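You operate a simulated robot arm through the tools that you are given. There is no shell and no other tool. Be economical: measure what you need, move in short steps, check, and stop when the job is done.

The job below is to be done with a simulated two-armed robot. You get a single attempt, and the scene is never put back.

JOB
One tray under the spouts is short of sauce: fill it to the middle mark.
Fine: purple valve off first; all valves off afterwards, then wind on one place.
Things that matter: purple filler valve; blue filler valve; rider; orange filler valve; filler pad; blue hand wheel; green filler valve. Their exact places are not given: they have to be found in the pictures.

The check looks at the end state, three seconds after you hand in, the way a careful person would. Anything else that was tipped, shoved, dropped, spilled or broken makes it a failure.

ROBOT AND FRAMES
Two 7-joint arms with fingered hands on one trunk, on a base that drives. Base frame: it is fixed to the floor where the robot stands at the start and does not move with it; the origin is under the middle of the robot, x ahead of it, y to its left, z up. Lengths are in mm, angles in degrees, forces in N, time in s.
The left shoulder is at the start at [80, 198, 1440], the right one opposite. With the tool pointing down near the work surface each hand reaches from about 100 to 680 mm from the robot's upright axis, wherever it stands, measured 20 degrees to its own side. Places, roughly: purple filler valve [900, 0, 1100]; blue filler valve [900, 300, 1100]; rider [1100, 800, 900]; orange filler valve [1100, 300, 1100]; filler pad [600, -500, 1100]; blue hand wheel [700, -200, 800]; green filler valve [1100, 0, 1100]. Payload 4 kg a hand.
The tool frame of a hand sits at the grasp point between the pads (the TCP): z along the fingers, y along the line on which they close. The tips reach 26 mm beyond it. The gripper opens to 132 mm. The gripper's body begins 73 mm behind the TCP. The gripper is a hand of 4 fingers: y runs from the thumb to the fingers, the wrist lies at [0, 0, -239] in the tool frame, and closing takes about 1.5 s.
Orientation is that of the tool frame in the base frame, as [roll, pitch, yaw] about the fixed x, y, z axes, in that order (R = Rz(yaw) Ry(pitch) Rx(roll)). With the fingers straight down and closing along the base's y, the tool's x points along the base's -x, its y along +y and its z along -z.

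CONTROLS
- The arms move only by the tool arm_command. It takes "left_moves", "right_moves" or both (then of equal length, played together; a hand with none holds still); each is a list of rows, each a list of 3 entries, a list of its own where there are three numbers: the turn, a rotation vector about the tool's x, y, z in degrees, then the shift along the tool's x, y, z in mm, then the gripper command, from -1 (shut) to 1 (fully open), values between in proportion. In form: [[[rx, ry, rz], [tx, ty, tz], fingers], ...]. A call has 1 to 20 rows; each row is the pose to reach, as a shift and turn from the pose commanded when the call began, along the tool's axes at that moment. Each row takes 0.2 s and may step no farther than 50 mm and 8.6 degrees from the row before; otherwise, or with a gripper value out of range, the whole call is refused. Where a pose cannot be reached the arm comes as near as it can. A force on the tool above 90 N (or 10 N above the force at the start of the call, whichever is more), or a blocked arm, ends the call early, and 0.2 s more pass. The fingers move at their own pace (about 72 mm/s each) and stop on an object; they squeeze with about 27 N. The grip force told is the motor's: it shows also when the fingers shut on nothing. Time passes only in rows, and 0.2 s behind the last, so rows that repeat a pose let the fingers close. The reply holds the time, the measured pose of the TCP, the force on the tool along the base axes, the opening and the grip force, in the units named above and with some noise, and new pictures: "show" is both (left out), scene, wrist or none (wrist: the cameras of the hands that moved).
- Cameras (640 x 400 px; columns grow to the right, rows downward): "scene" is now at [95.2, -21.7, 1590.9]; the picture's right is [-0.30, -0.95, 0.00], its down [-0.78, 0.25, -0.57] and it looks along [0.54, -0.17, -0.82] (base axes); focal length 274 px, centre (320, 200). "left" rides on the left gripper at [-68, 2, -97] in its tool frame; the picture's right is [-0.03, -1.00, 0.00], its down [0.82, -0.02, -0.58] and it looks along [0.58, -0.01, 0.82] (tool axes); focal length 270 px, centre (320, 200). "right" rides on the right gripper at [68, 2, -97] in its tool frame; the picture's right is [-0.03, 1.00, 0.00], its down [-0.82, -0.02, -0.58] and it looks along [-0.58, -0.01, 0.82] (tool axes); focal length 270 px, centre (320, 200).
- lift_body(by): slides the trunk up (or, below 0, down) by that many mm; the arms and the scene camera ride with it, the base frame stays. It gives what a move gives, with no picture.
- steer(legs): drives the robot by 1 to 6 legs, each [ahead, left, turn to the left] in mm, mm and degrees, along the robot's own axes; the way and the turn of a leg run together, so that a leg with both is an arc; at most 1500 mm and 180 degrees a leg. The arms and the cameras ride along, it lands a little off, and it stops where it bumps. It gives what a move gives, and a new picture of the scene camera.
- set_grasp(shape, hand): the hand has 4 fingers and takes this shape, open, in about a second: jaw (thumb against the fingers, like two jaws); tri (thumb and two fingers); tip (a fingertip pinch); poke (one finger out to press); point (the index stretched); flat (the hand flat); cup (the hand cupped); fist (a fist). The gripper value then closes the fingers along that shape, each until it touches; the sizes above hold for jaw. It gives what a move gives, with no picture.
- head_to(pan, tilt): turns the head with the scene camera to pan (to the left, within 86 degrees either way) and tilt (down, from -29 to 69), counted from straight ahead of the robot. It gives what a move gives, and a new picture of the scene camera.
- locate(camera, pixels): for up to 12 pixels [column, row] of the newest picture of that camera ("zoom" is the newest enlarged one), the place [x, y, z] in the base frame of the surface seen there, good to about 3 mm. It takes no simulated time.
- inspect(camera, box): a new picture of the part [left, top, right, bottom] of that camera's present view, enlarged. It takes no simulated time.
- hand_in(): hands the job in; it is judged then, once.

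Go step by step. Measure first, check grasps and placings, and put right what went wrong. The budget is 80 turns and 260 pictures, counting those below and the enlarged ones. Unless the task says otherwise, let go and move clear before handing in, and close with one line.

The tools are called after "Request:" as a command line: name --argument value ..., lists and objects as JSON in quotes. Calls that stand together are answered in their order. arm_command: Moves the arms, as the interface text tells. Its arguments: {"type":"object","properties":{"left_moves":{"type":"array","items":{"type":"array"}},"right_moves":{"type":"array","items":{"type":"array"}},"show":{"type":"string","enum":["both","scene","wrist","none"]}},"required":[]} The other tools are called the same way: lift_body (by) slides the trunk up or down; set_grasp (shape, hand) gives the hand a shape; steer (legs) drives the base; head_to (pan, tilt) turns the head that bears the scene camera; locate (camera, pixels) gives the place of the surface under pixels of a picture; inspect (camera, box) takes an enlarged picture of a part of a camera's view; hand_in () hands the job in.

At the start:

```text
t: 0.0
left_position: [349.4, 166.4, 1000.6]
left_tcp_rot: [-180.0, 0.1, -180.0]
left_force: [0.9, -0.1, 0.1]
left_width: 132.1
left_finger_force: 0.1
left_shape: jaw
right_position: [348.4, -170.4, 999.8]
right_tcp_rot: [180.0, -0.1, -180.0]
right_force: [-0.2, -0.1, -0.8]
right_width: 131.9
right_finger_force: 0.1
right_shape: jaw
trunk travel left (down, up): [-750.0, 90.0]
robot x, y, heading: [0.7, 5.0, -0.0]
head pan, tilt: [-17.4, 55.3]
```

scene: 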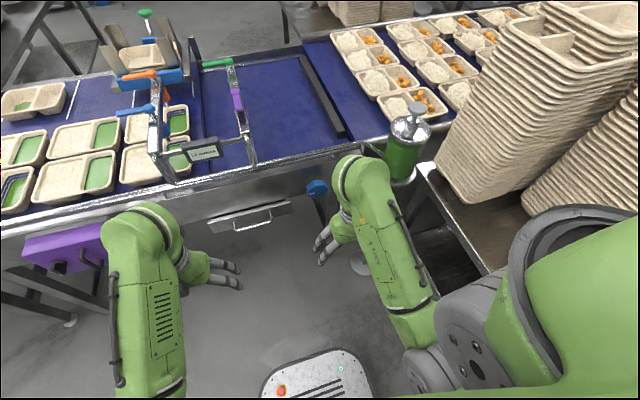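
right: 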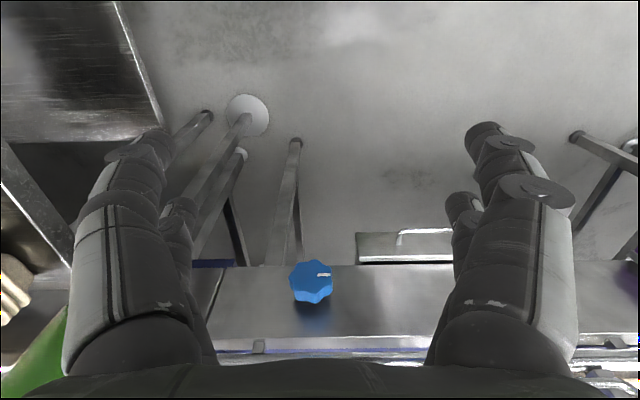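
left: 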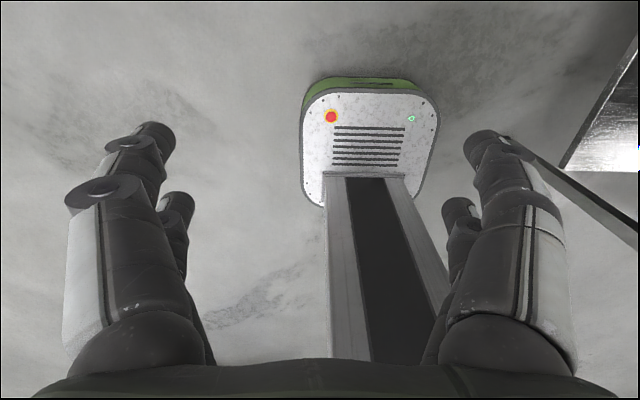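

The scene shows the conveyor with trays and coloured levers near pixels (145,75), (120,110), (215,63), (238,100), and a green pump dispenser at (405,140). I'll enlarge these before moving anything.

Request:
inspect --camera "scene" --box '[80, 0, 280, 200]'

Request:
inspect --camera "scene" --box '[280, 80, 460, 220]'

Request:
head_to --pan 25 --tilt 35

```text
2.00 times, centred on (180, 100) of scene
```

zoom: 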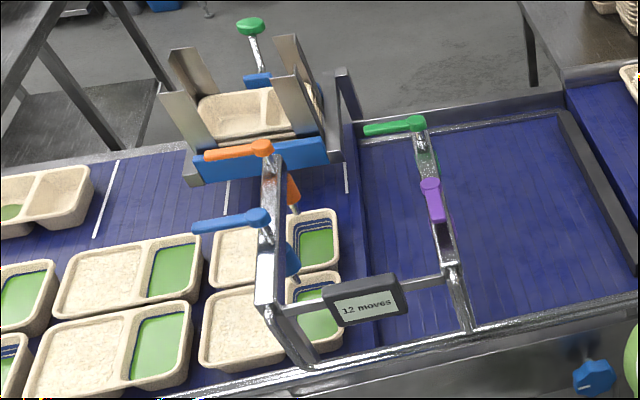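

```text
2.86 times, centred on (370, 150) of scene
```

zoom: 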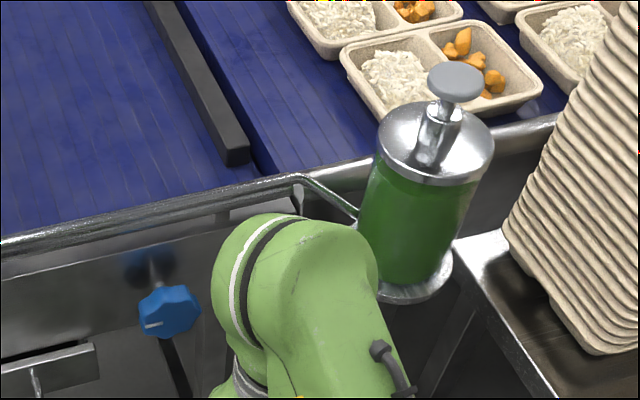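

```text
t: 1.1
left_position: [350.1, 166.6, 999.5]
left_tcp_rot: [180.0, -0.1, -180.0]
left_force: [-0.2, 0.0, 0.0]
left_width: 131.7
left_finger_force: 0.1
left_shape: jaw
right_position: [348.3, -170.1, 1000.5]
right_tcp_rot: [-180.0, 0.0, 180.0]
right_force: [-0.3, 0.6, 0.8]
right_width: 132.0
right_finger_force: 0.1
right_shape: jaw
trunk travel left (down, up): [-750.0, 90.0]
robot x, y, heading: [1.3, -1.3, 0.3]
head pan, tilt: [25.0, 35.0]
```

scene: 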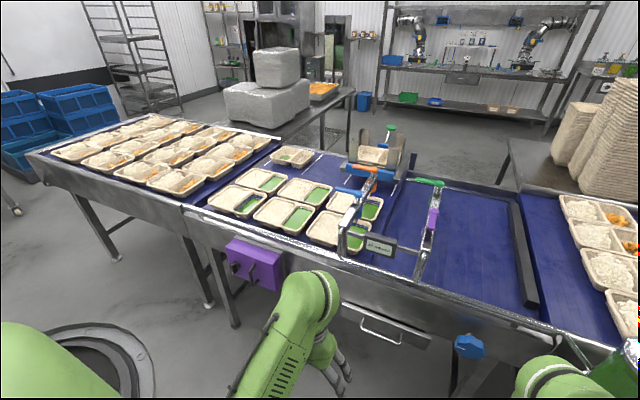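

I'll enlarge the valve area, now seen at about (300-450, 130-270), and the other candidate controls.

Request:
inspect --camera "scene" --box '[320, 120, 460, 210]'

Request:
inspect --camera "scene" --box '[190, 140, 430, 300]'

Request:
inspect --camera "scene" --box '[300, 180, 420, 270]'

Request:
inspect --camera "scene" --box '[330, 290, 510, 400]'

```text
4.44 times, centred on (390, 165) of scene
```

zoom: 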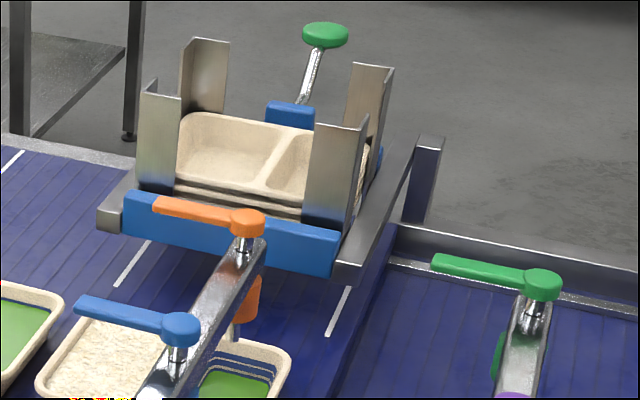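

```text
2.50 times, centred on (310, 220) of scene
```

zoom: 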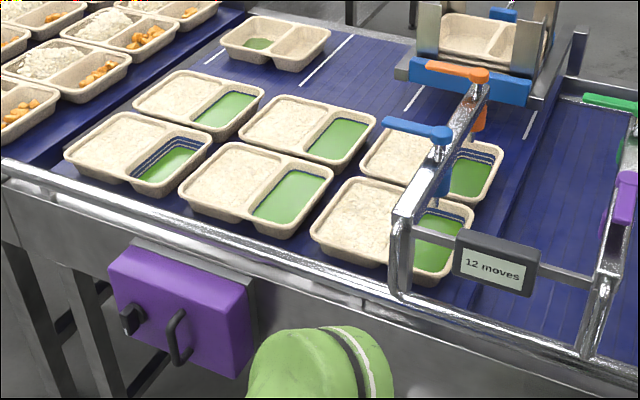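

```text
4.44 times, centred on (360, 225) of scene
```

zoom: 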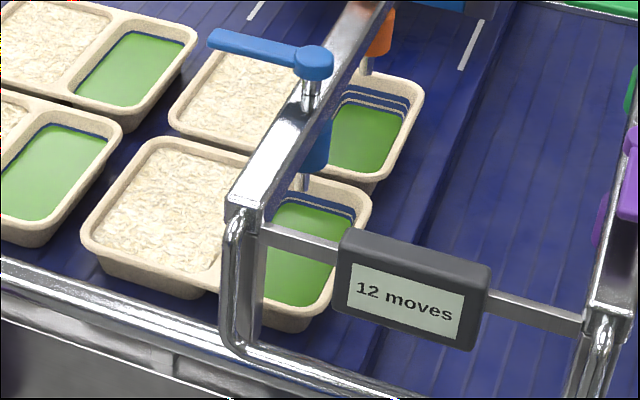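

```text
3.56 times, centred on (420, 345) of scene
```

zoom: 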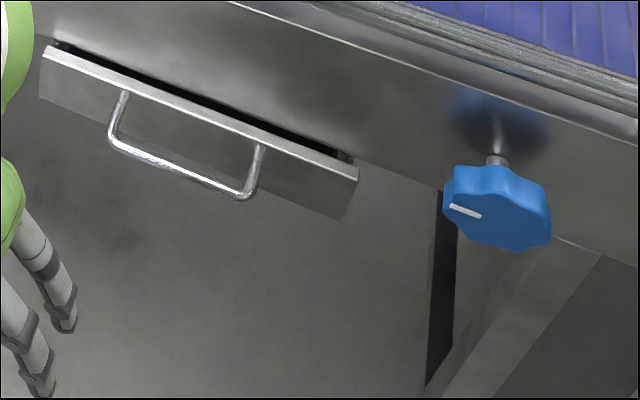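

Blue, orange and green handles all lie across their beams, while purple lies along its beam, which suggests purple is open. I'll measure the key points next.

Request:
locate --camera "scene" --pixels '[[376, 170], [357, 166], [357, 194], [340, 190], [438, 183], [418, 180], [433, 210], [433, 225], [467, 346], [391, 128], [290, 155], [378, 246]]'

Request:
head_to --pan -25 --tilt 40

```text
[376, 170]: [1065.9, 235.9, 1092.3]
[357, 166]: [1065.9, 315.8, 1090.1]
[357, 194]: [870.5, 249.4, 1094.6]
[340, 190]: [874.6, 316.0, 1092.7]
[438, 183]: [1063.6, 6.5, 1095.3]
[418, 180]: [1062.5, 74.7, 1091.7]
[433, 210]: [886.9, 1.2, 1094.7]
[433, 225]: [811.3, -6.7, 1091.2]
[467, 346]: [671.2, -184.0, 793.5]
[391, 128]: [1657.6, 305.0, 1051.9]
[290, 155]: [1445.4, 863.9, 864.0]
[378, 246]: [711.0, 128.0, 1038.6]
```

```text
t: 2.3
left_position: [349.9, 167.6, 999.8]
left_tcp_rot: [-180.0, -0.1, 179.9]
left_force: [-1.0, -0.7, -0.4]
left_width: 131.9
left_finger_force: 0.1
left_shape: jaw
right_position: [347.9, -171.1, 999.8]
right_tcp_rot: [179.9, 0.1, -180.0]
right_force: [-0.3, -0.7, 0.3]
right_width: 132.1
right_finger_force: 0.1
right_shape: jaw
trunk travel left (down, up): [-750.0, 90.0]
robot x, y, heading: [-1.3, 3.5, 0.0]
head pan, tilt: [-25.0, 40.0]
```

scene: 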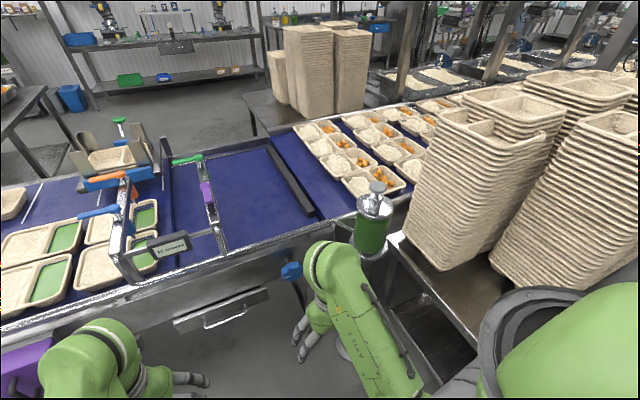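

I'll check the sign at (172,245), the pump at (375,200) and the rider area.

Request:
inspect --camera "scene" --box '[60, 170, 220, 290]'

Request:
locate --camera "scene" --pixels '[[377, 186], [374, 205], [370, 255], [291, 272], [290, 264], [370, 236]]'

Request:
head_to --pan 40 --tilt 35

Request:
locate --camera "scene" --pixels '[[320, 200], [340, 210], [360, 200], [380, 210]]'

Request:
inspect --camera "scene" --box '[220, 120, 460, 270]'

```text
3.33 times, centred on (140, 230) of scene
```

zoom: 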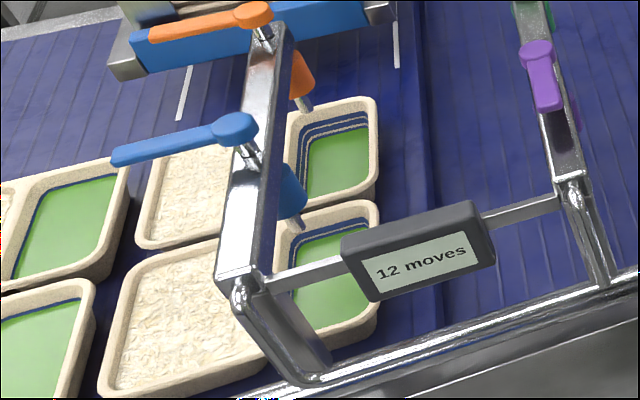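

```text
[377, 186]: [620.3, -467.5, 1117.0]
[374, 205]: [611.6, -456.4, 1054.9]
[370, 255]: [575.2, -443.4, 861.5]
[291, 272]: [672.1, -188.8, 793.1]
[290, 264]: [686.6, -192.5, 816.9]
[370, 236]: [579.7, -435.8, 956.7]
```

```text
t: 3.6
left_position: [349.2, 167.6, 998.2]
left_tcp_rot: [-180.0, -0.1, 180.0]
left_force: [0.2, -0.2, -0.1]
left_width: 132.0
left_finger_force: 0.0
left_shape: jaw
right_position: [346.8, -170.1, 998.8]
right_tcp_rot: [-179.9, 0.1, 180.0]
right_force: [0.2, -0.4, 0.3]
right_width: 132.1
right_finger_force: 0.0
right_shape: jaw
trunk travel left (down, up): [-750.0, 90.0]
robot x, y, heading: [-1.0, 1.6, -0.2]
head pan, tilt: [40.0, 35.0]
```

scene: 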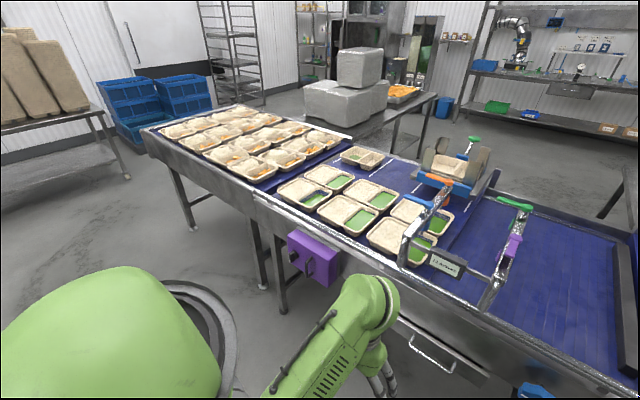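

```text
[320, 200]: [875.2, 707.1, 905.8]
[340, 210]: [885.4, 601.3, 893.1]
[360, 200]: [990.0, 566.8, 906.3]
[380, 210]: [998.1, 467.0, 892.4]
```

```text
2.67 times, centred on (340, 195) of scene
```

zoom: 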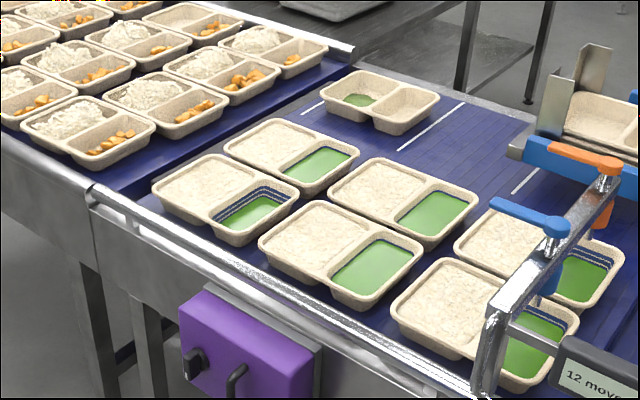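

I'll locate the tray centres and belt features in this view: (310,193), (330,177), (362,157), (443,213), (420,240) and others.

Request:
locate --camera "scene" --pixels '[[302, 192], [328, 176], [361, 155], [349, 214], [371, 193], [440, 222], [424, 247], [396, 236], [382, 183], [473, 139], [450, 170], [262, 171]]'

Request:
inspect --camera "scene" --box '[270, 140, 390, 215]'

Request:
inspect --camera "scene" --box '[390, 130, 510, 205]'

```text
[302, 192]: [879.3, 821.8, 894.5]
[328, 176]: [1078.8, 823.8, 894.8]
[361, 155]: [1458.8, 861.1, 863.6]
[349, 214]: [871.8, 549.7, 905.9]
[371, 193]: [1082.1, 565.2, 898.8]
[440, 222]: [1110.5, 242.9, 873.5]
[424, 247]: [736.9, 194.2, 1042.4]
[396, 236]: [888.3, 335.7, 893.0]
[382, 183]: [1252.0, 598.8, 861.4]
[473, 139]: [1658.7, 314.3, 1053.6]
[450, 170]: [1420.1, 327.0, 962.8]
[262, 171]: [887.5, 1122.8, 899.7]
```

```text
5.33 times, centred on (330, 178) of scene
```

zoom: 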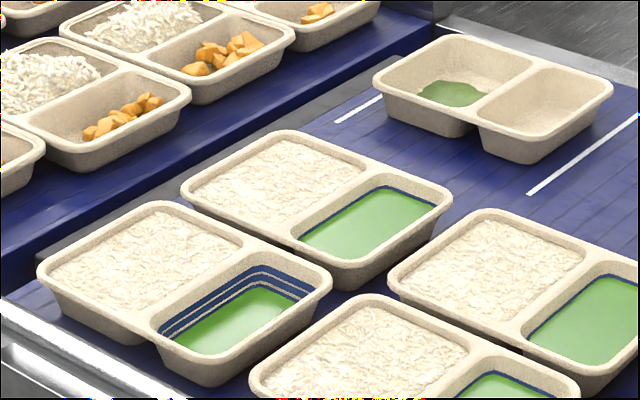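

```text
5.33 times, centred on (450, 168) of scene
```

zoom: 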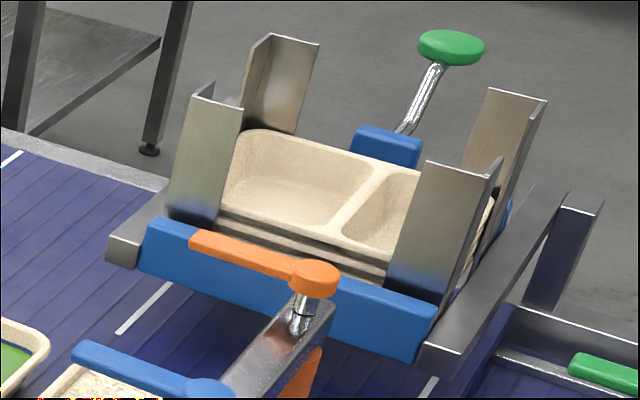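

The rider is apparently the tray at (328,176), about (1078,800,895), which I'd expect to move when the belt is wound. Before driving closer I'll check how much room the elbows have near the pump.

Request:
head_to --pan -20 --tilt 60

Request:
locate --camera "scene" --pixels '[[350, 150], [330, 170], [370, 180], [345, 135], [320, 230], [390, 130], [130, 190], [150, 210], [250, 215], [200, 190]]'

```text
t: 4.9
left_position: [349.8, 166.8, 999.3]
left_tcp_rot: [-180.0, 0.0, 180.0]
left_force: [-0.4, -0.3, 0.2]
left_width: 132.0
left_finger_force: 0.0
left_shape: jaw
right_position: [348.1, -170.3, 999.7]
right_tcp_rot: [-180.0, 0.1, -180.0]
right_force: [-0.3, 0.8, 0.1]
right_width: 131.9
right_finger_force: 0.1
right_shape: jaw
trunk travel left (down, up): [-750.0, 90.0]
robot x, y, heading: [-2.1, -3.5, -0.1]
head pan, tilt: [-20.0, 60.0]
```

scene: 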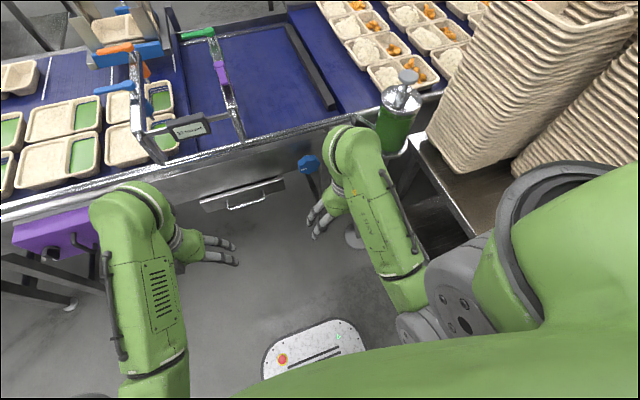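

```text
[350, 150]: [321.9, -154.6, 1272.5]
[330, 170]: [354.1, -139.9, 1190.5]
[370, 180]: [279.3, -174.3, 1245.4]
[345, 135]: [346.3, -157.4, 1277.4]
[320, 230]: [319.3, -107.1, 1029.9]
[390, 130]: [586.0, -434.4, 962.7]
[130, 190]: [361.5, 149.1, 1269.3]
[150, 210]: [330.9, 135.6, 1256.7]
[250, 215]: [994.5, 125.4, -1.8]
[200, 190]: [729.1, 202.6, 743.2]
```

The wrists sit near x=360 at z 1270, well back from the conveyor. I'll measure the side table's edge and the tray stacks to see how far ahead I can drive.

Request:
locate --camera "scene" --pixels '[[425, 150], [470, 230], [485, 268], [465, 160], [520, 170], [300, 340], [345, 322], [320, 160], [305, 160], [190, 178]]'

Request:
steer --legs '[[120, 30, 0]]'

```text
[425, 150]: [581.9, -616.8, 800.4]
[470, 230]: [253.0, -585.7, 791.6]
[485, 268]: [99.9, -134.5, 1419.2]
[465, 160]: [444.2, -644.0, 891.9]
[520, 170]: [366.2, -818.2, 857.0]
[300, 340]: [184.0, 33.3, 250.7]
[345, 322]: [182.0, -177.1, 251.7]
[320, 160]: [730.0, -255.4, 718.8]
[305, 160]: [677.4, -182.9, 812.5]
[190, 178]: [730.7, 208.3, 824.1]
```

```text
t: 6.2
left_position: [466.2, 196.1, 1001.1]
left_tcp_rot: [-180.0, 0.1, -180.0]
left_force: [0.4, 0.4, -0.5]
left_width: 132.0
left_finger_force: 0.1
left_shape: jaw
right_position: [464.9, -140.3, 1001.2]
right_tcp_rot: [-180.0, 0.2, 179.9]
right_force: [0.4, -0.7, -0.9]
right_width: 131.8
right_finger_force: 0.1
right_shape: jaw
trunk travel left (down, up): [-750.0, 90.0]
robot x, y, heading: [117.6, 31.6, 0.3]
head pan, tilt: [-20.0, 60.0]
```

scene: 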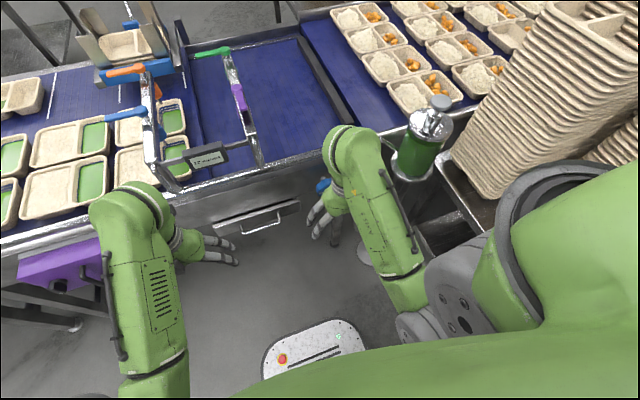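

Both hands ride clear, so I'll raise both arms and then edge closer so the far valve is comfortably within reach.

Request:
arm_command --left_moves '[[[0, 0, 0], [0, 0, -45], 1], [[0, 0, 0], [0, 0, -90], 1], [[0, 0, 0], [0, 0, -135], 1], [[0, 0, 0], [0, 0, -180], 1], [[0, 0, 0], [0, 0, -210], 1], [[0, 0, 0], [0, 0, -210], 1]]' --right_moves '[[[0, 0, 0], [0, 0, -45], 1], [[0, 0, 0], [0, 0, -90], 1], [[0, 0, 0], [0, 0, -135], 1], [[0, 0, 0], [0, 0, -180], 1], [[0, 0, 0], [0, 0, -210], 1], [[0, 0, 0], [0, 0, -210], 1]]' --show "none"

Request:
steer --legs '[[160, 0, 0]]'

Request:
head_to --pan 15 --tilt 50

```text
t: 7.6
left_position: [469.2, 196.2, 1012.7]
left_tcp_rot: [-180.0, 0.1, -180.0]
left_force: [-0.2, 0.5, -0.1]
left_width: 131.7
left_finger_force: 0.0
left_shape: jaw
left hand out of reach, approached as far as the arm can: row 1, 2, 3, 4, 5, 6
right_position: [461.3, -142.1, 1014.5]
right_tcp_rot: [-179.9, 0.1, 179.9]
right_force: [-1.2, -0.1, -0.1]
right_width: 132.1
right_finger_force: 0.2
right_shape: jaw
right hand out of reach, approached as far as the arm can: row 1, 2, 3, 4, 5, 6
trunk travel left (down, up): [-750.0, 90.0]
robot x, y, heading: [123.6, 33.7, 0.3]
head pan, tilt: [-20.0, 60.0]
```

```text
t: 9.0
left_position: [622.5, 197.2, 1013.8]
left_tcp_rot: [-180.0, 0.3, -179.9]
left_force: [0.2, 0.1, 0.4]
left_width: 132.0
left_finger_force: 0.0
left_shape: jaw
right_position: [617.8, -140.8, 1014.9]
right_tcp_rot: [179.9, 0.4, -179.9]
right_force: [-0.1, 0.2, 0.0]
right_width: 132.0
right_finger_force: 0.0
right_shape: jaw
trunk travel left (down, up): [-750.0, 90.0]
robot x, y, heading: [278.2, 30.5, 0.2]
head pan, tilt: [-20.0, 60.0]
```

scene: 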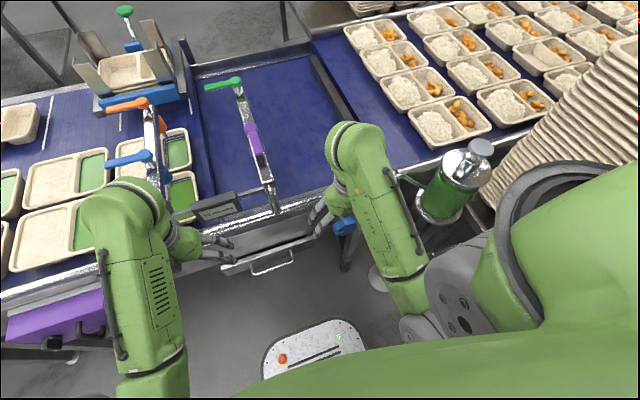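

```text
t: 10.0
left_position: [626.7, 197.3, 1013.3]
left_tcp_rot: [180.0, 0.1, -179.9]
left_force: [0.2, 0.2, 0.3]
left_width: 131.6
left_finger_force: 0.1
left_shape: jaw
right_position: [619.6, -141.7, 1013.2]
right_tcp_rot: [179.9, 0.1, -179.8]
right_force: [0.5, 0.6, 0.2]
right_width: 132.0
right_finger_force: 0.0
right_shape: jaw
trunk travel left (down, up): [-750.0, 90.0]
robot x, y, heading: [277.0, 31.4, 0.3]
head pan, tilt: [15.0, 50.0]
```

scene: 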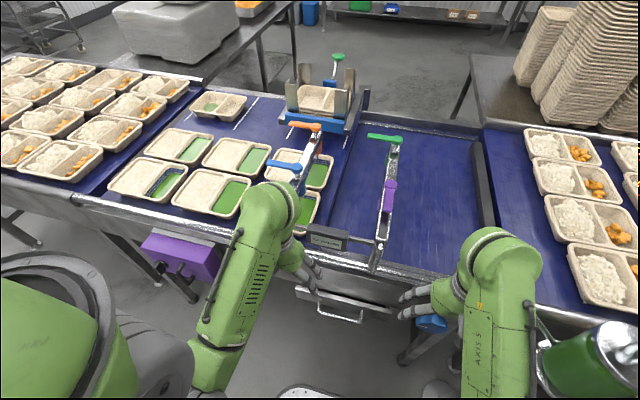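

Driving worked, but the arms cannot rise further in this folded pose, so I'll lift the trunk for clearance. Then I'll zoom on the trays at (310,180) and the valves.

Request:
lift_body --by 85

Request:
inspect --camera "scene" --box '[260, 120, 340, 240]'

Request:
inspect --camera "scene" --box '[340, 120, 430, 270]'

Request:
inspect --camera "scene" --box '[100, 80, 340, 230]'

```text
t: 11.2
left_position: [626.1, 197.0, 1096.6]
left_tcp_rot: [-180.0, 0.1, -179.8]
left_force: [0.7, 0.3, -0.3]
left_width: 131.9
left_finger_force: 0.0
left_shape: jaw
right_position: [619.8, -141.1, 1098.6]
right_tcp_rot: [-179.9, 0.0, -180.0]
right_force: [-0.3, 0.7, 1.2]
right_width: 131.7
right_finger_force: 0.1
right_shape: jaw
trunk travel left (down, up): [-835.0, 5.0]
robot x, y, heading: [277.9, 26.4, 0.0]
head pan, tilt: [15.0, 50.0]
```

```text
3.33 times, centred on (300, 180) of scene
```

zoom: 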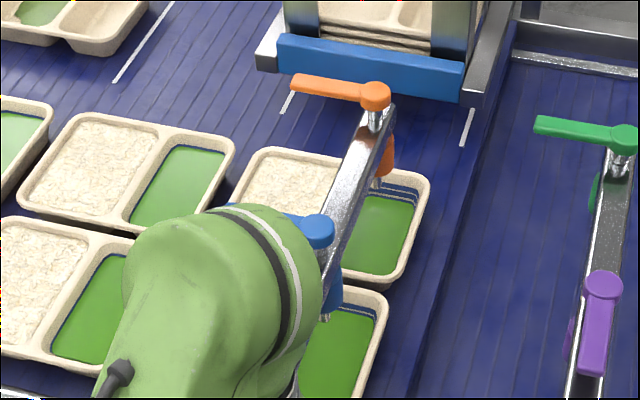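

```text
2.67 times, centred on (385, 195) of scene
```

zoom: 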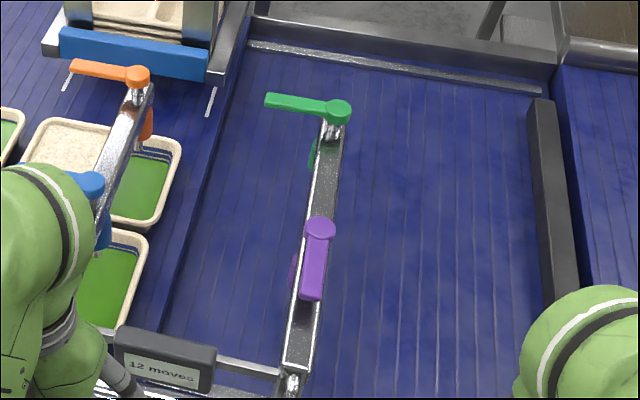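

```text
2.67 times, centred on (220, 155) of scene
```

zoom: 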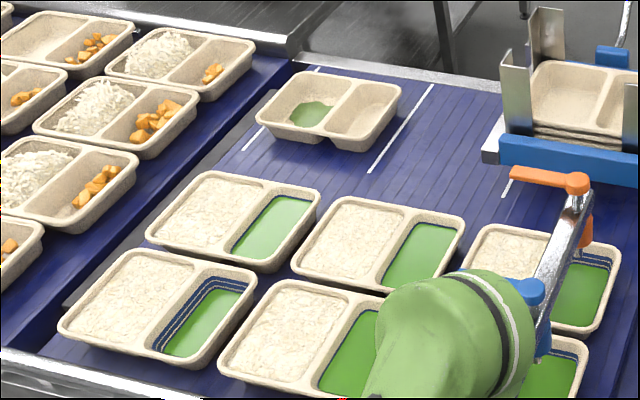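

The left wrist blocks the blue tray, so I'll shift the left hand out to +y and look again.

Request:
arm_command --left_moves '[[[0, 0, 0], [0, 50, 0], 1], [[0, 0, 0], [0, 100, 0], 1], [[0, 0, 0], [0, 150, 0], 1], [[0, 0, 0], [0, 200, 0], 1], [[0, 0, 0], [0, 250, 0], 1], [[0, 0, 0], [0, 250, 0], 1]]' --show "scene"

Request:
inspect --camera "scene" --box '[260, 130, 350, 250]'

```text
t: 12.0
left_position: [641.1, 264.9, 1070.7]
left_tcp_rot: [-179.8, -0.7, 167.6]
left_force: [-0.4, -0.1, 0.5]
left_width: 131.7
left_finger_force: 0.1
left_shape: jaw
left hand out of reach, approached as far as the arm can: row 2, 3, 4
right_position: [621.1, -141.6, 1098.1]
right_tcp_rot: [180.0, 0.1, -180.0]
right_force: [0.3, 1.2, -0.8]
right_width: 131.6
right_finger_force: 0.1
right_shape: jaw
trunk travel left (down, up): [-835.0, 5.0]
robot x, y, heading: [279.5, 27.7, 0.2]
head pan, tilt: [15.0, 50.0]
stopped in row 4 (left hand): the arm was blocked; the commanded pose is now the measured one
```

scene: 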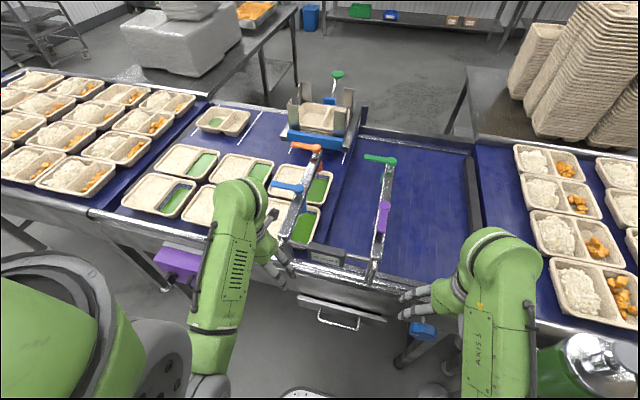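

```text
3.33 times, centred on (305, 190) of scene
```

zoom: 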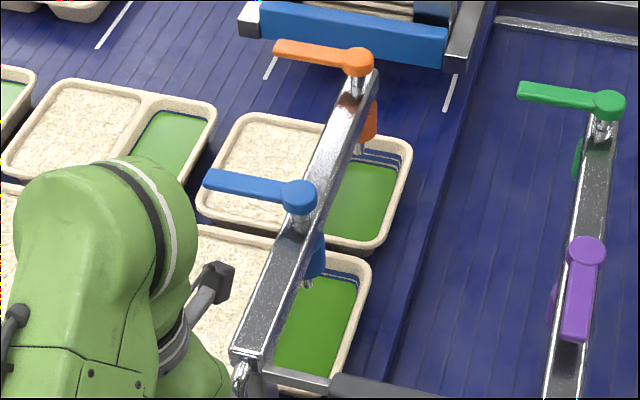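

Now I'll enlarge the two trays further, at (315,188) and (305,225).

Request:
inspect --camera "scene" --box '[290, 165, 340, 205]'

Request:
inspect --camera "scene" --box '[285, 200, 335, 245]'

Request:
inspect --camera "scene" --box '[140, 140, 280, 220]'

```text
10.00 times, centred on (315, 185) of scene
```

zoom: 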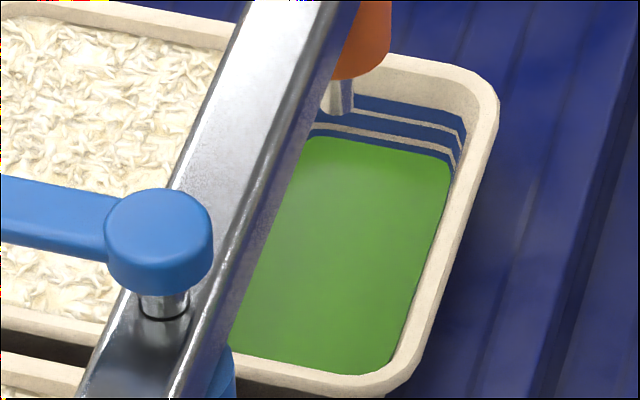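

```text
8.89 times, centred on (310, 222) of scene
```

zoom: 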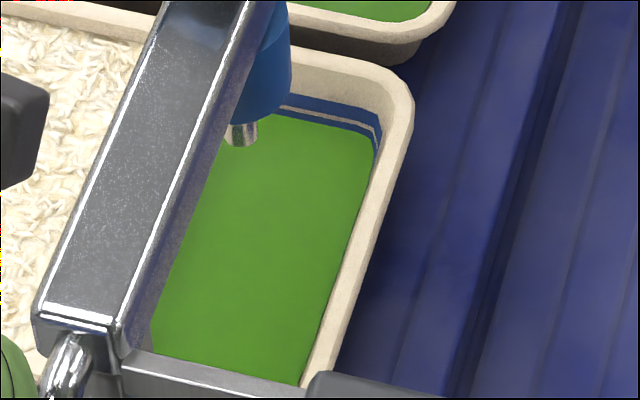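

```text
4.57 times, centred on (210, 180) of scene
```

zoom: 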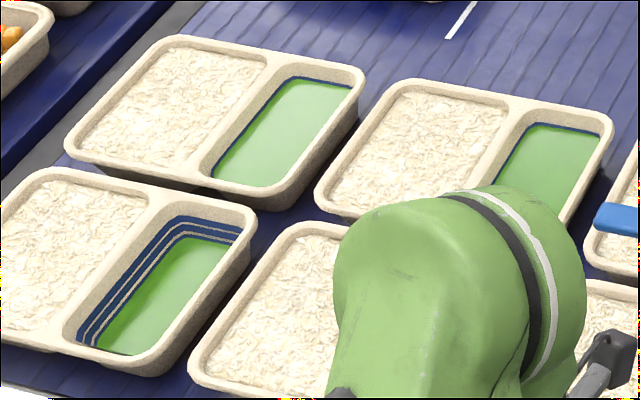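

Comparing navy bands, the blue tray's sauce sits at the middle one, while the orange tray shows the top two and part of the lower, so orange is the short tray. Next I'll measure the purple handle and its beam.

Request:
inspect --camera "scene" --box '[360, 150, 410, 240]'

Request:
locate --camera "scene" --pixels '[[383, 204], [383, 215], [382, 230], [377, 240], [375, 255], [388, 190], [372, 268], [381, 242], [344, 255], [327, 258]]'

Request:
set_grasp --shape "poke" --hand "right"

Request:
inspect --camera "right" --box '[0, 0, 640, 400]'

Request:
inspect --camera "scene" --box '[380, 220, 500, 340]'

```text
4.44 times, centred on (385, 195) of scene
```

zoom: 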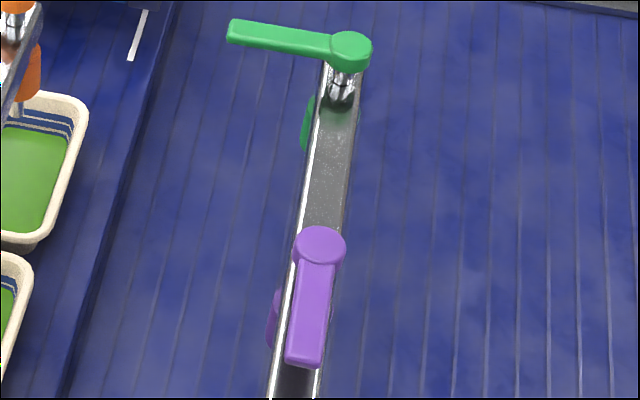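

```text
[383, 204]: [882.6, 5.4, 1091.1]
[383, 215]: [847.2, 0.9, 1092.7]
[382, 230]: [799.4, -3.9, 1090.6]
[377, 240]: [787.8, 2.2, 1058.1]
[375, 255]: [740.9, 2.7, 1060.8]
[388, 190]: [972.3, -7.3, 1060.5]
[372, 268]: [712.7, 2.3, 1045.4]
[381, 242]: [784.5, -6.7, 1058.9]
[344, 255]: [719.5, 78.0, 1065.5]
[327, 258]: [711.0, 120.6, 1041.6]
```

```text
t: 12.9
left_position: [641.1, 265.8, 1072.5]
left_tcp_rot: [-179.9, -0.5, 167.5]
left_force: [0.3, -0.5, 0.0]
left_width: 131.9
left_finger_force: 0.0
left_shape: jaw
right_position: [619.2, -140.3, 1099.1]
right_tcp_rot: [179.9, 0.1, -179.9]
right_force: [-0.2, -0.1, -0.2]
right_width: 0.0
right_finger_force: 0.1
right_shape: poke
trunk travel left (down, up): [-835.0, 5.0]
robot x, y, heading: [277.1, 33.4, 0.3]
head pan, tilt: [15.0, 50.0]
```

```text
1.00 times, centred on (320, 200) of right
```

zoom: 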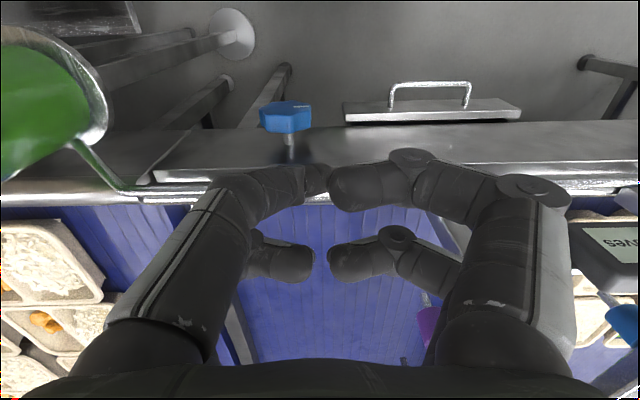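

```text
3.33 times, centred on (440, 280) of scene
```

zoom: 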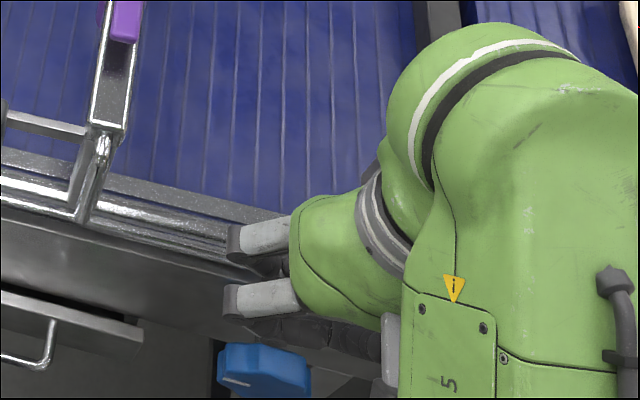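

Purple's pivot is at (883,4), its tip at x≈795 and top z≈1092, with the beam top at z≈1060. The poke shape is hard to interpret, so I'll go back to a closed jaw and bring the right hand to the −y side of the handle.

Request:
set_grasp --shape "jaw" --hand "right"

Request:
arm_command --right_moves '[[[0, 0, 0], [-45, 0, 0], -1], [[0, 0, 0], [-90, 0, 0], -1], [[0, 0, 0], [-135, 10, 0], -1], [[0, 0, 0], [-170, 30, 0], -1], [[0, 0, 0], [-200, 50, 3], -1], [[0, 0, 0], [-200, 60, 5], -1], [[0, 0, 0], [-200, 60, 5], -1], [[0, 0, 0], [-200, 60, 5], -1], [[0, 0, 0], [-200, 60, 5], -1]]' --show "both"

Request:
inspect --camera "scene" --box '[340, 150, 480, 260]'

```text
t: 13.8
left_position: [642.1, 266.2, 1071.6]
left_tcp_rot: [-179.8, -0.6, 167.4]
left_force: [0.4, 0.3, -0.3]
left_width: 131.9
left_finger_force: 0.1
left_shape: jaw
right_position: [620.3, -140.7, 1099.2]
right_tcp_rot: [-180.0, 0.2, -180.0]
right_force: [-0.2, 0.2, 0.5]
right_width: 131.9
right_finger_force: 0.0
right_shape: jaw
trunk travel left (down, up): [-835.0, 5.0]
robot x, y, heading: [275.3, 34.1, 0.1]
head pan, tilt: [15.0, 50.0]
```

```text
t: 15.8
left_position: [642.4, 266.0, 1071.7]
left_tcp_rot: [-179.6, -0.5, 167.5]
left_force: [0.6, 0.7, -0.2]
left_width: 131.9
left_finger_force: 0.1
left_shape: jaw
right_position: [818.4, -79.8, 1094.8]
right_tcp_rot: [-180.0, 0.1, -179.9]
right_force: [-1.3, 0.1, -0.4]
right_width: 0.0
right_finger_force: 27.6
right_shape: jaw
trunk travel left (down, up): [-835.0, 5.0]
robot x, y, heading: [278.4, 32.4, 0.0]
head pan, tilt: [15.0, 50.0]
```

scene: 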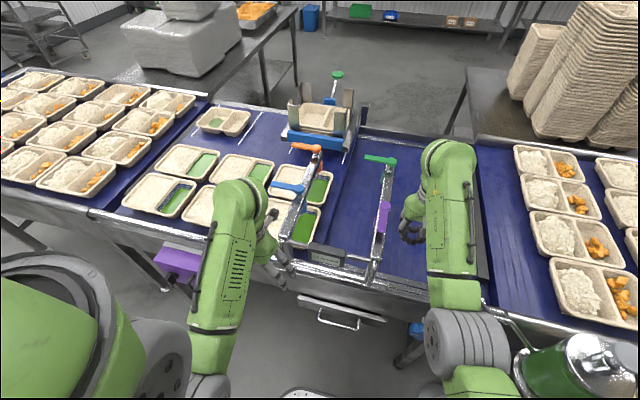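
right: 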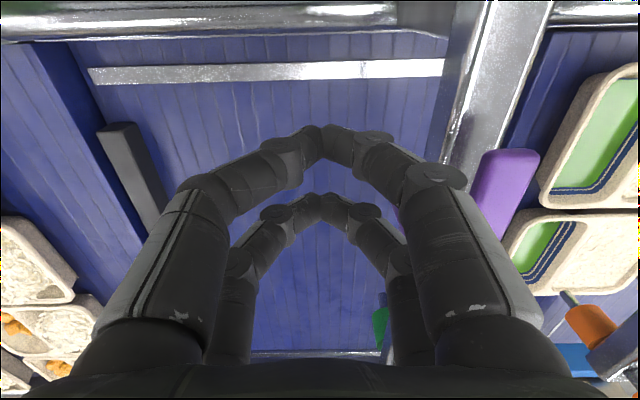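

```text
3.64 times, centred on (410, 205) of scene
```

zoom: 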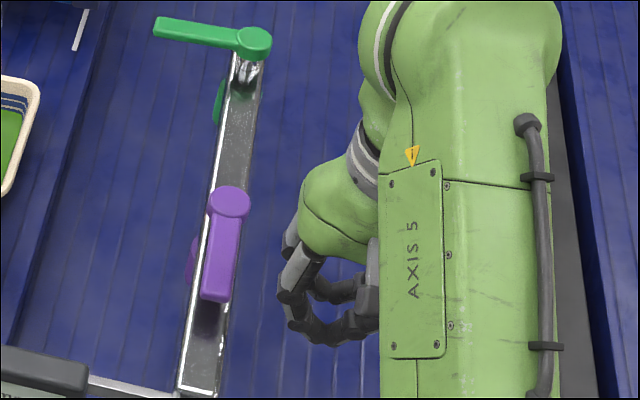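

The closed fingertips are level with the handle and about 80 mm to its −y side. I'll sweep +y in an arc around the pivot.

Request:
arm_command --right_moves '[[[0, 0, 0], [0, 30, 0], -1], [[0, 0, 0], [0, 58, 0], -1], [[0, 0, 0], [2, 76, 0], -1], [[0, 0, 0], [3, 94, 0], -1], [[0, 0, 0], [-2, 110, 0], -1], [[0, 0, 0], [-8, 126, 0], -1], [[0, 0, 0], [-13, 136, 0], -1], [[0, 0, 0], [-18, 142, 0], -1]]' --show "scene"

Request:
inspect --camera "scene" --box '[340, 150, 480, 260]'

```text
t: 17.6
left_position: [641.6, 265.4, 1073.5]
left_tcp_rot: [-179.7, -0.6, 167.6]
left_force: [-0.7, 1.4, 0.2]
left_width: 131.6
left_finger_force: 0.0
left_shape: jaw
right_position: [835.1, 61.3, 1093.8]
right_tcp_rot: [-180.0, 0.0, -179.8]
right_force: [-1.9, -0.8, -0.1]
right_width: 0.0
right_finger_force: 27.1
right_shape: jaw
trunk travel left (down, up): [-835.0, 5.0]
robot x, y, heading: [277.5, 33.3, 0.2]
head pan, tilt: [15.0, 50.0]
```

scene: 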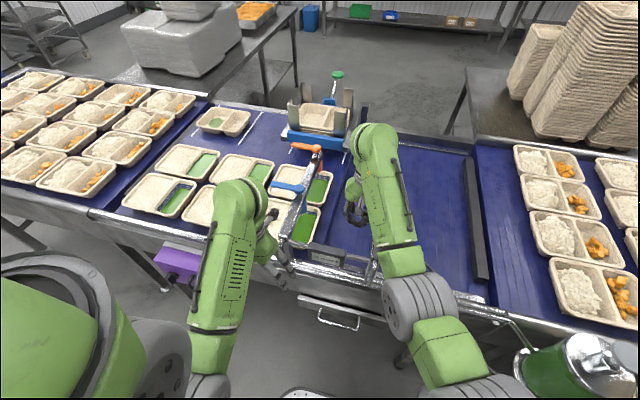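

```text
3.64 times, centred on (410, 205) of scene
```

zoom: 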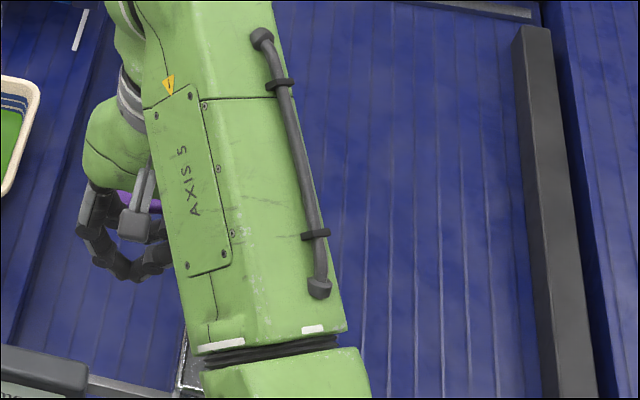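

The handle is hidden behind the forearm, so I'll nudge +x while watching the force, with a wrist picture.

Request:
arm_command --right_moves '[[[0, 0, 0], [-8, 4, 0], -1], [[0, 0, 0], [-14, 6, 0], -1], [[0, 0, 0], [-18, 6, 0], -1]]' --show "wrist"

```text
t: 18.4
left_position: [640.1, 265.6, 1073.0]
left_tcp_rot: [-179.8, -0.4, 167.5]
left_force: [-0.3, 0.6, -0.3]
left_width: 131.9
left_finger_force: 0.1
left_shape: jaw
right_position: [851.7, 66.5, 1095.2]
right_tcp_rot: [179.9, 0.2, -179.8]
right_force: [-6.3, 0.5, -1.7]
right_width: 0.0
right_finger_force: 27.1
right_shape: jaw
trunk travel left (down, up): [-835.0, 5.0]
robot x, y, heading: [274.5, 32.1, 0.2]
head pan, tilt: [15.0, 50.0]
```

right: 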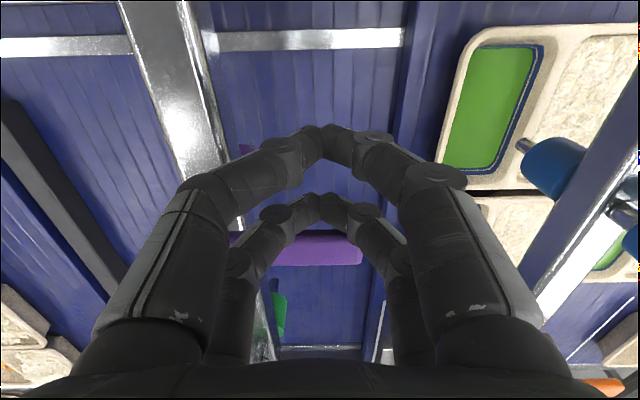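

Purple now lies across the beam, at (310,250) in the wrist view, with a light contact force of 6 N. I'll back off and check its angle.

Request:
arm_command --right_moves '[[[0, 0, 0], [30, 0, 0], -1], [[0, 0, 0], [40, 0, -40], -1], [[0, 0, 0], [40, -45, -40], -1], [[0, 0, 0], [40, -90, -40], -1], [[0, 0, 0], [40, -135, -40], -1], [[0, 0, 0], [40, -180, -40], -1], [[0, 0, 0], [40, -200, -40], -1]]' --show "scene"

Request:
inspect --camera "scene" --box '[260, 130, 440, 260]'

Request:
locate --camera "zoom" --pixels '[[440, 228], [400, 228], [420, 228], [385, 225], [450, 228]]'

```text
t: 20.0
left_position: [642.9, 265.6, 1073.0]
left_tcp_rot: [-179.8, -0.6, 167.4]
left_force: [0.0, 0.5, -0.6]
left_width: 131.9
left_finger_force: 0.1
left_shape: jaw
right_position: [812.4, -129.8, 1133.9]
right_tcp_rot: [179.9, 0.1, -179.8]
right_force: [0.2, 0.5, -0.4]
right_width: 0.0
right_finger_force: 26.9
right_shape: jaw
trunk travel left (down, up): [-835.0, 5.0]
robot x, y, heading: [278.0, 30.1, 0.2]
head pan, tilt: [15.0, 50.0]
```

scene: 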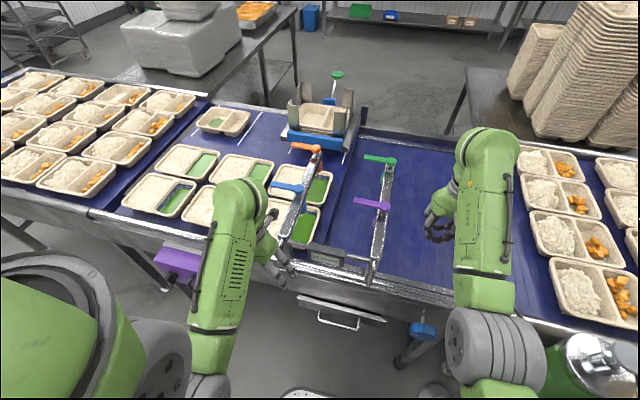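

```text
3.08 times, centred on (350, 195) of scene
```

zoom: 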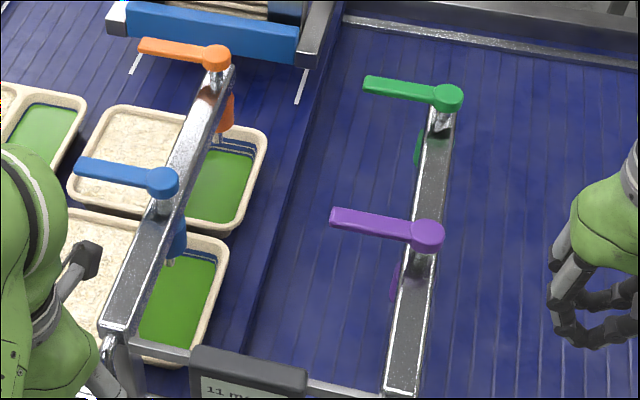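

```text
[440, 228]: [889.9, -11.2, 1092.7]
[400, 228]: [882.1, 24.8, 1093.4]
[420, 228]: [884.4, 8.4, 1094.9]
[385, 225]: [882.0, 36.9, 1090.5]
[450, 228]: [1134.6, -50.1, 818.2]
```

Purple is now parallel to green, and the display dropped to 11, so every change costs a move. For orange I'll use the left hand: first diagonally up and forward over the beam, with the fingers shut and the yaw straightened.

Request:
arm_command --left_moves '[[[0, 0, -3], [-10, 3, -20], -1], [[0, 0, -6], [-25, 6, -45], -1], [[0, 0, -9], [-57, 13, -87], -1], [[0, 0, -12.5], [-100, 25, -90], -1], [[0, 0, -12.5], [-144, 42, -90], -1], [[0, 0, -12.5], [-189, 72, -90], -1], [[0, 0, -12.5], [-189, 72, -90], -1], [[0, 0, -12.5], [-189, 72, -90], -1]]' --show "scene"

```text
refused: row 3 steps farther than a row can; nothing moved
```

Request:
arm_command --left_moves '[[[0, 0, -3], [-10, 3, -20], -1], [[0, 0, -6], [-25, 6, -45], -1], [[0, 0, -8], [-42, 9, -70], -1], [[0, 0, -9], [-65, 13, -90], -1], [[0, 0, -12.5], [-102, 25, -90], -1], [[0, 0, -12.5], [-144, 42, -90], -1], [[0, 0, -12.5], [-189, 60, -90], -1], [[0, 0, -12.5], [-189, 72, -90], -1], [[0, 0, -12.5], [-189, 72, -90], -1]]' --show "scene"

```text
t: 22.0
left_position: [842.0, 295.4, 1160.2]
left_tcp_rot: [-179.9, -0.6, -180.0]
left_force: [-0.2, 0.3, 0.4]
left_width: 0.1
left_finger_force: 26.7
left_shape: jaw
left hand out of reach, approached as far as the arm can: row 1, 2, 3, 4, 5
right_position: [810.3, -128.3, 1134.4]
right_tcp_rot: [180.0, 0.3, 180.0]
right_force: [0.2, -0.3, 0.1]
right_width: 0.0
right_finger_force: 27.4
right_shape: jaw
trunk travel left (down, up): [-835.0, 5.0]
robot x, y, heading: [273.8, 29.9, -0.0]
head pan, tilt: [15.0, 50.0]
```

scene: 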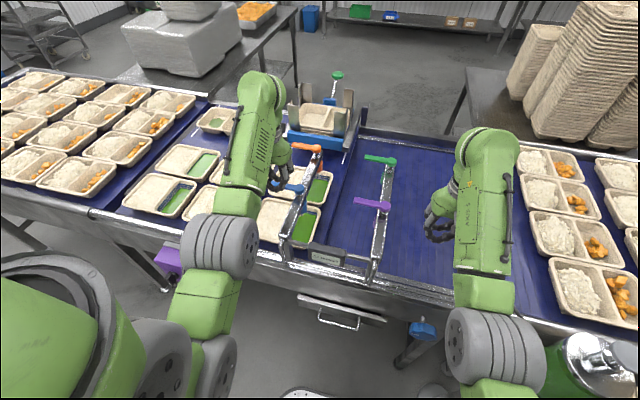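

The left hand is now above the beam at (842,295,1160). I'll extend to the +x side of the orange handle, staying high.

Request:
arm_command --left_moves '[[[0, 0, 0], [-45, 5, 0], -1], [[0, 0, 0], [-90, 10, 0], -1], [[0, 0, 0], [-135, 15, 0], -1], [[0, 0, 0], [-180, 15, 0], -1], [[0, 0, 0], [-225, 15, 0], -1], [[0, 0, 0], [-270, 15, 0], -1], [[0, 0, 0], [-285, 15, 0], -1], [[0, 0, 0], [-285, 15, 0], -1]]' --show "both"

Request:
inspect --camera "scene" --box '[230, 90, 390, 210]'

```text
t: 23.8
left_position: [998.5, 287.3, 1173.0]
left_tcp_rot: [-179.9, -0.6, 180.0]
left_force: [0.1, 1.0, -0.3]
left_width: 0.0
left_finger_force: 26.8
left_shape: jaw
left hand out of reach, approached as far as the arm can: row 4, 5, 6, 7, 8
right_position: [811.6, -129.8, 1133.5]
right_tcp_rot: [179.8, 0.2, -179.8]
right_force: [0.1, 0.6, 0.6]
right_width: 0.0
right_finger_force: 27.0
right_shape: jaw
trunk travel left (down, up): [-835.0, 5.0]
robot x, y, heading: [278.6, 29.4, 0.4]
head pan, tilt: [15.0, 50.0]
```

scene: 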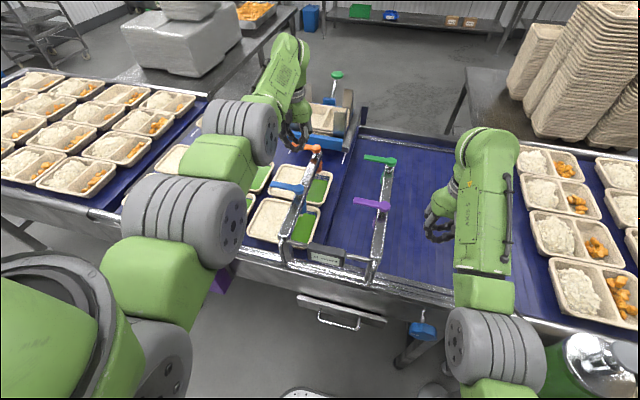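
left: 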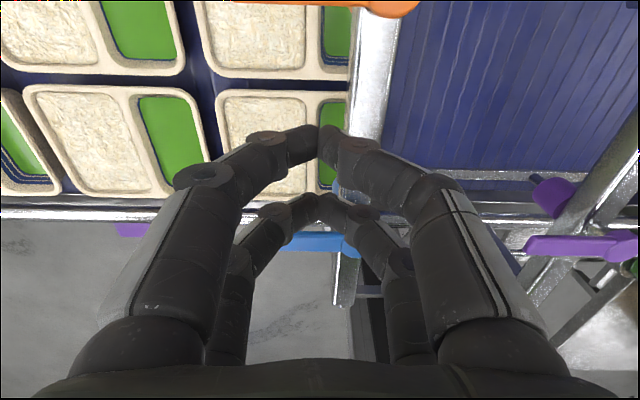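

```text
3.33 times, centred on (310, 150) of scene
```

zoom: 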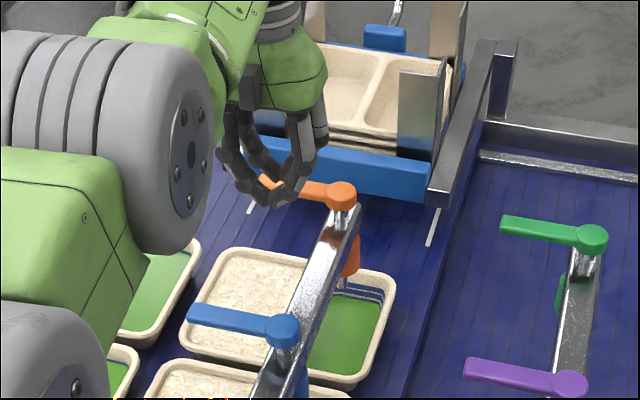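

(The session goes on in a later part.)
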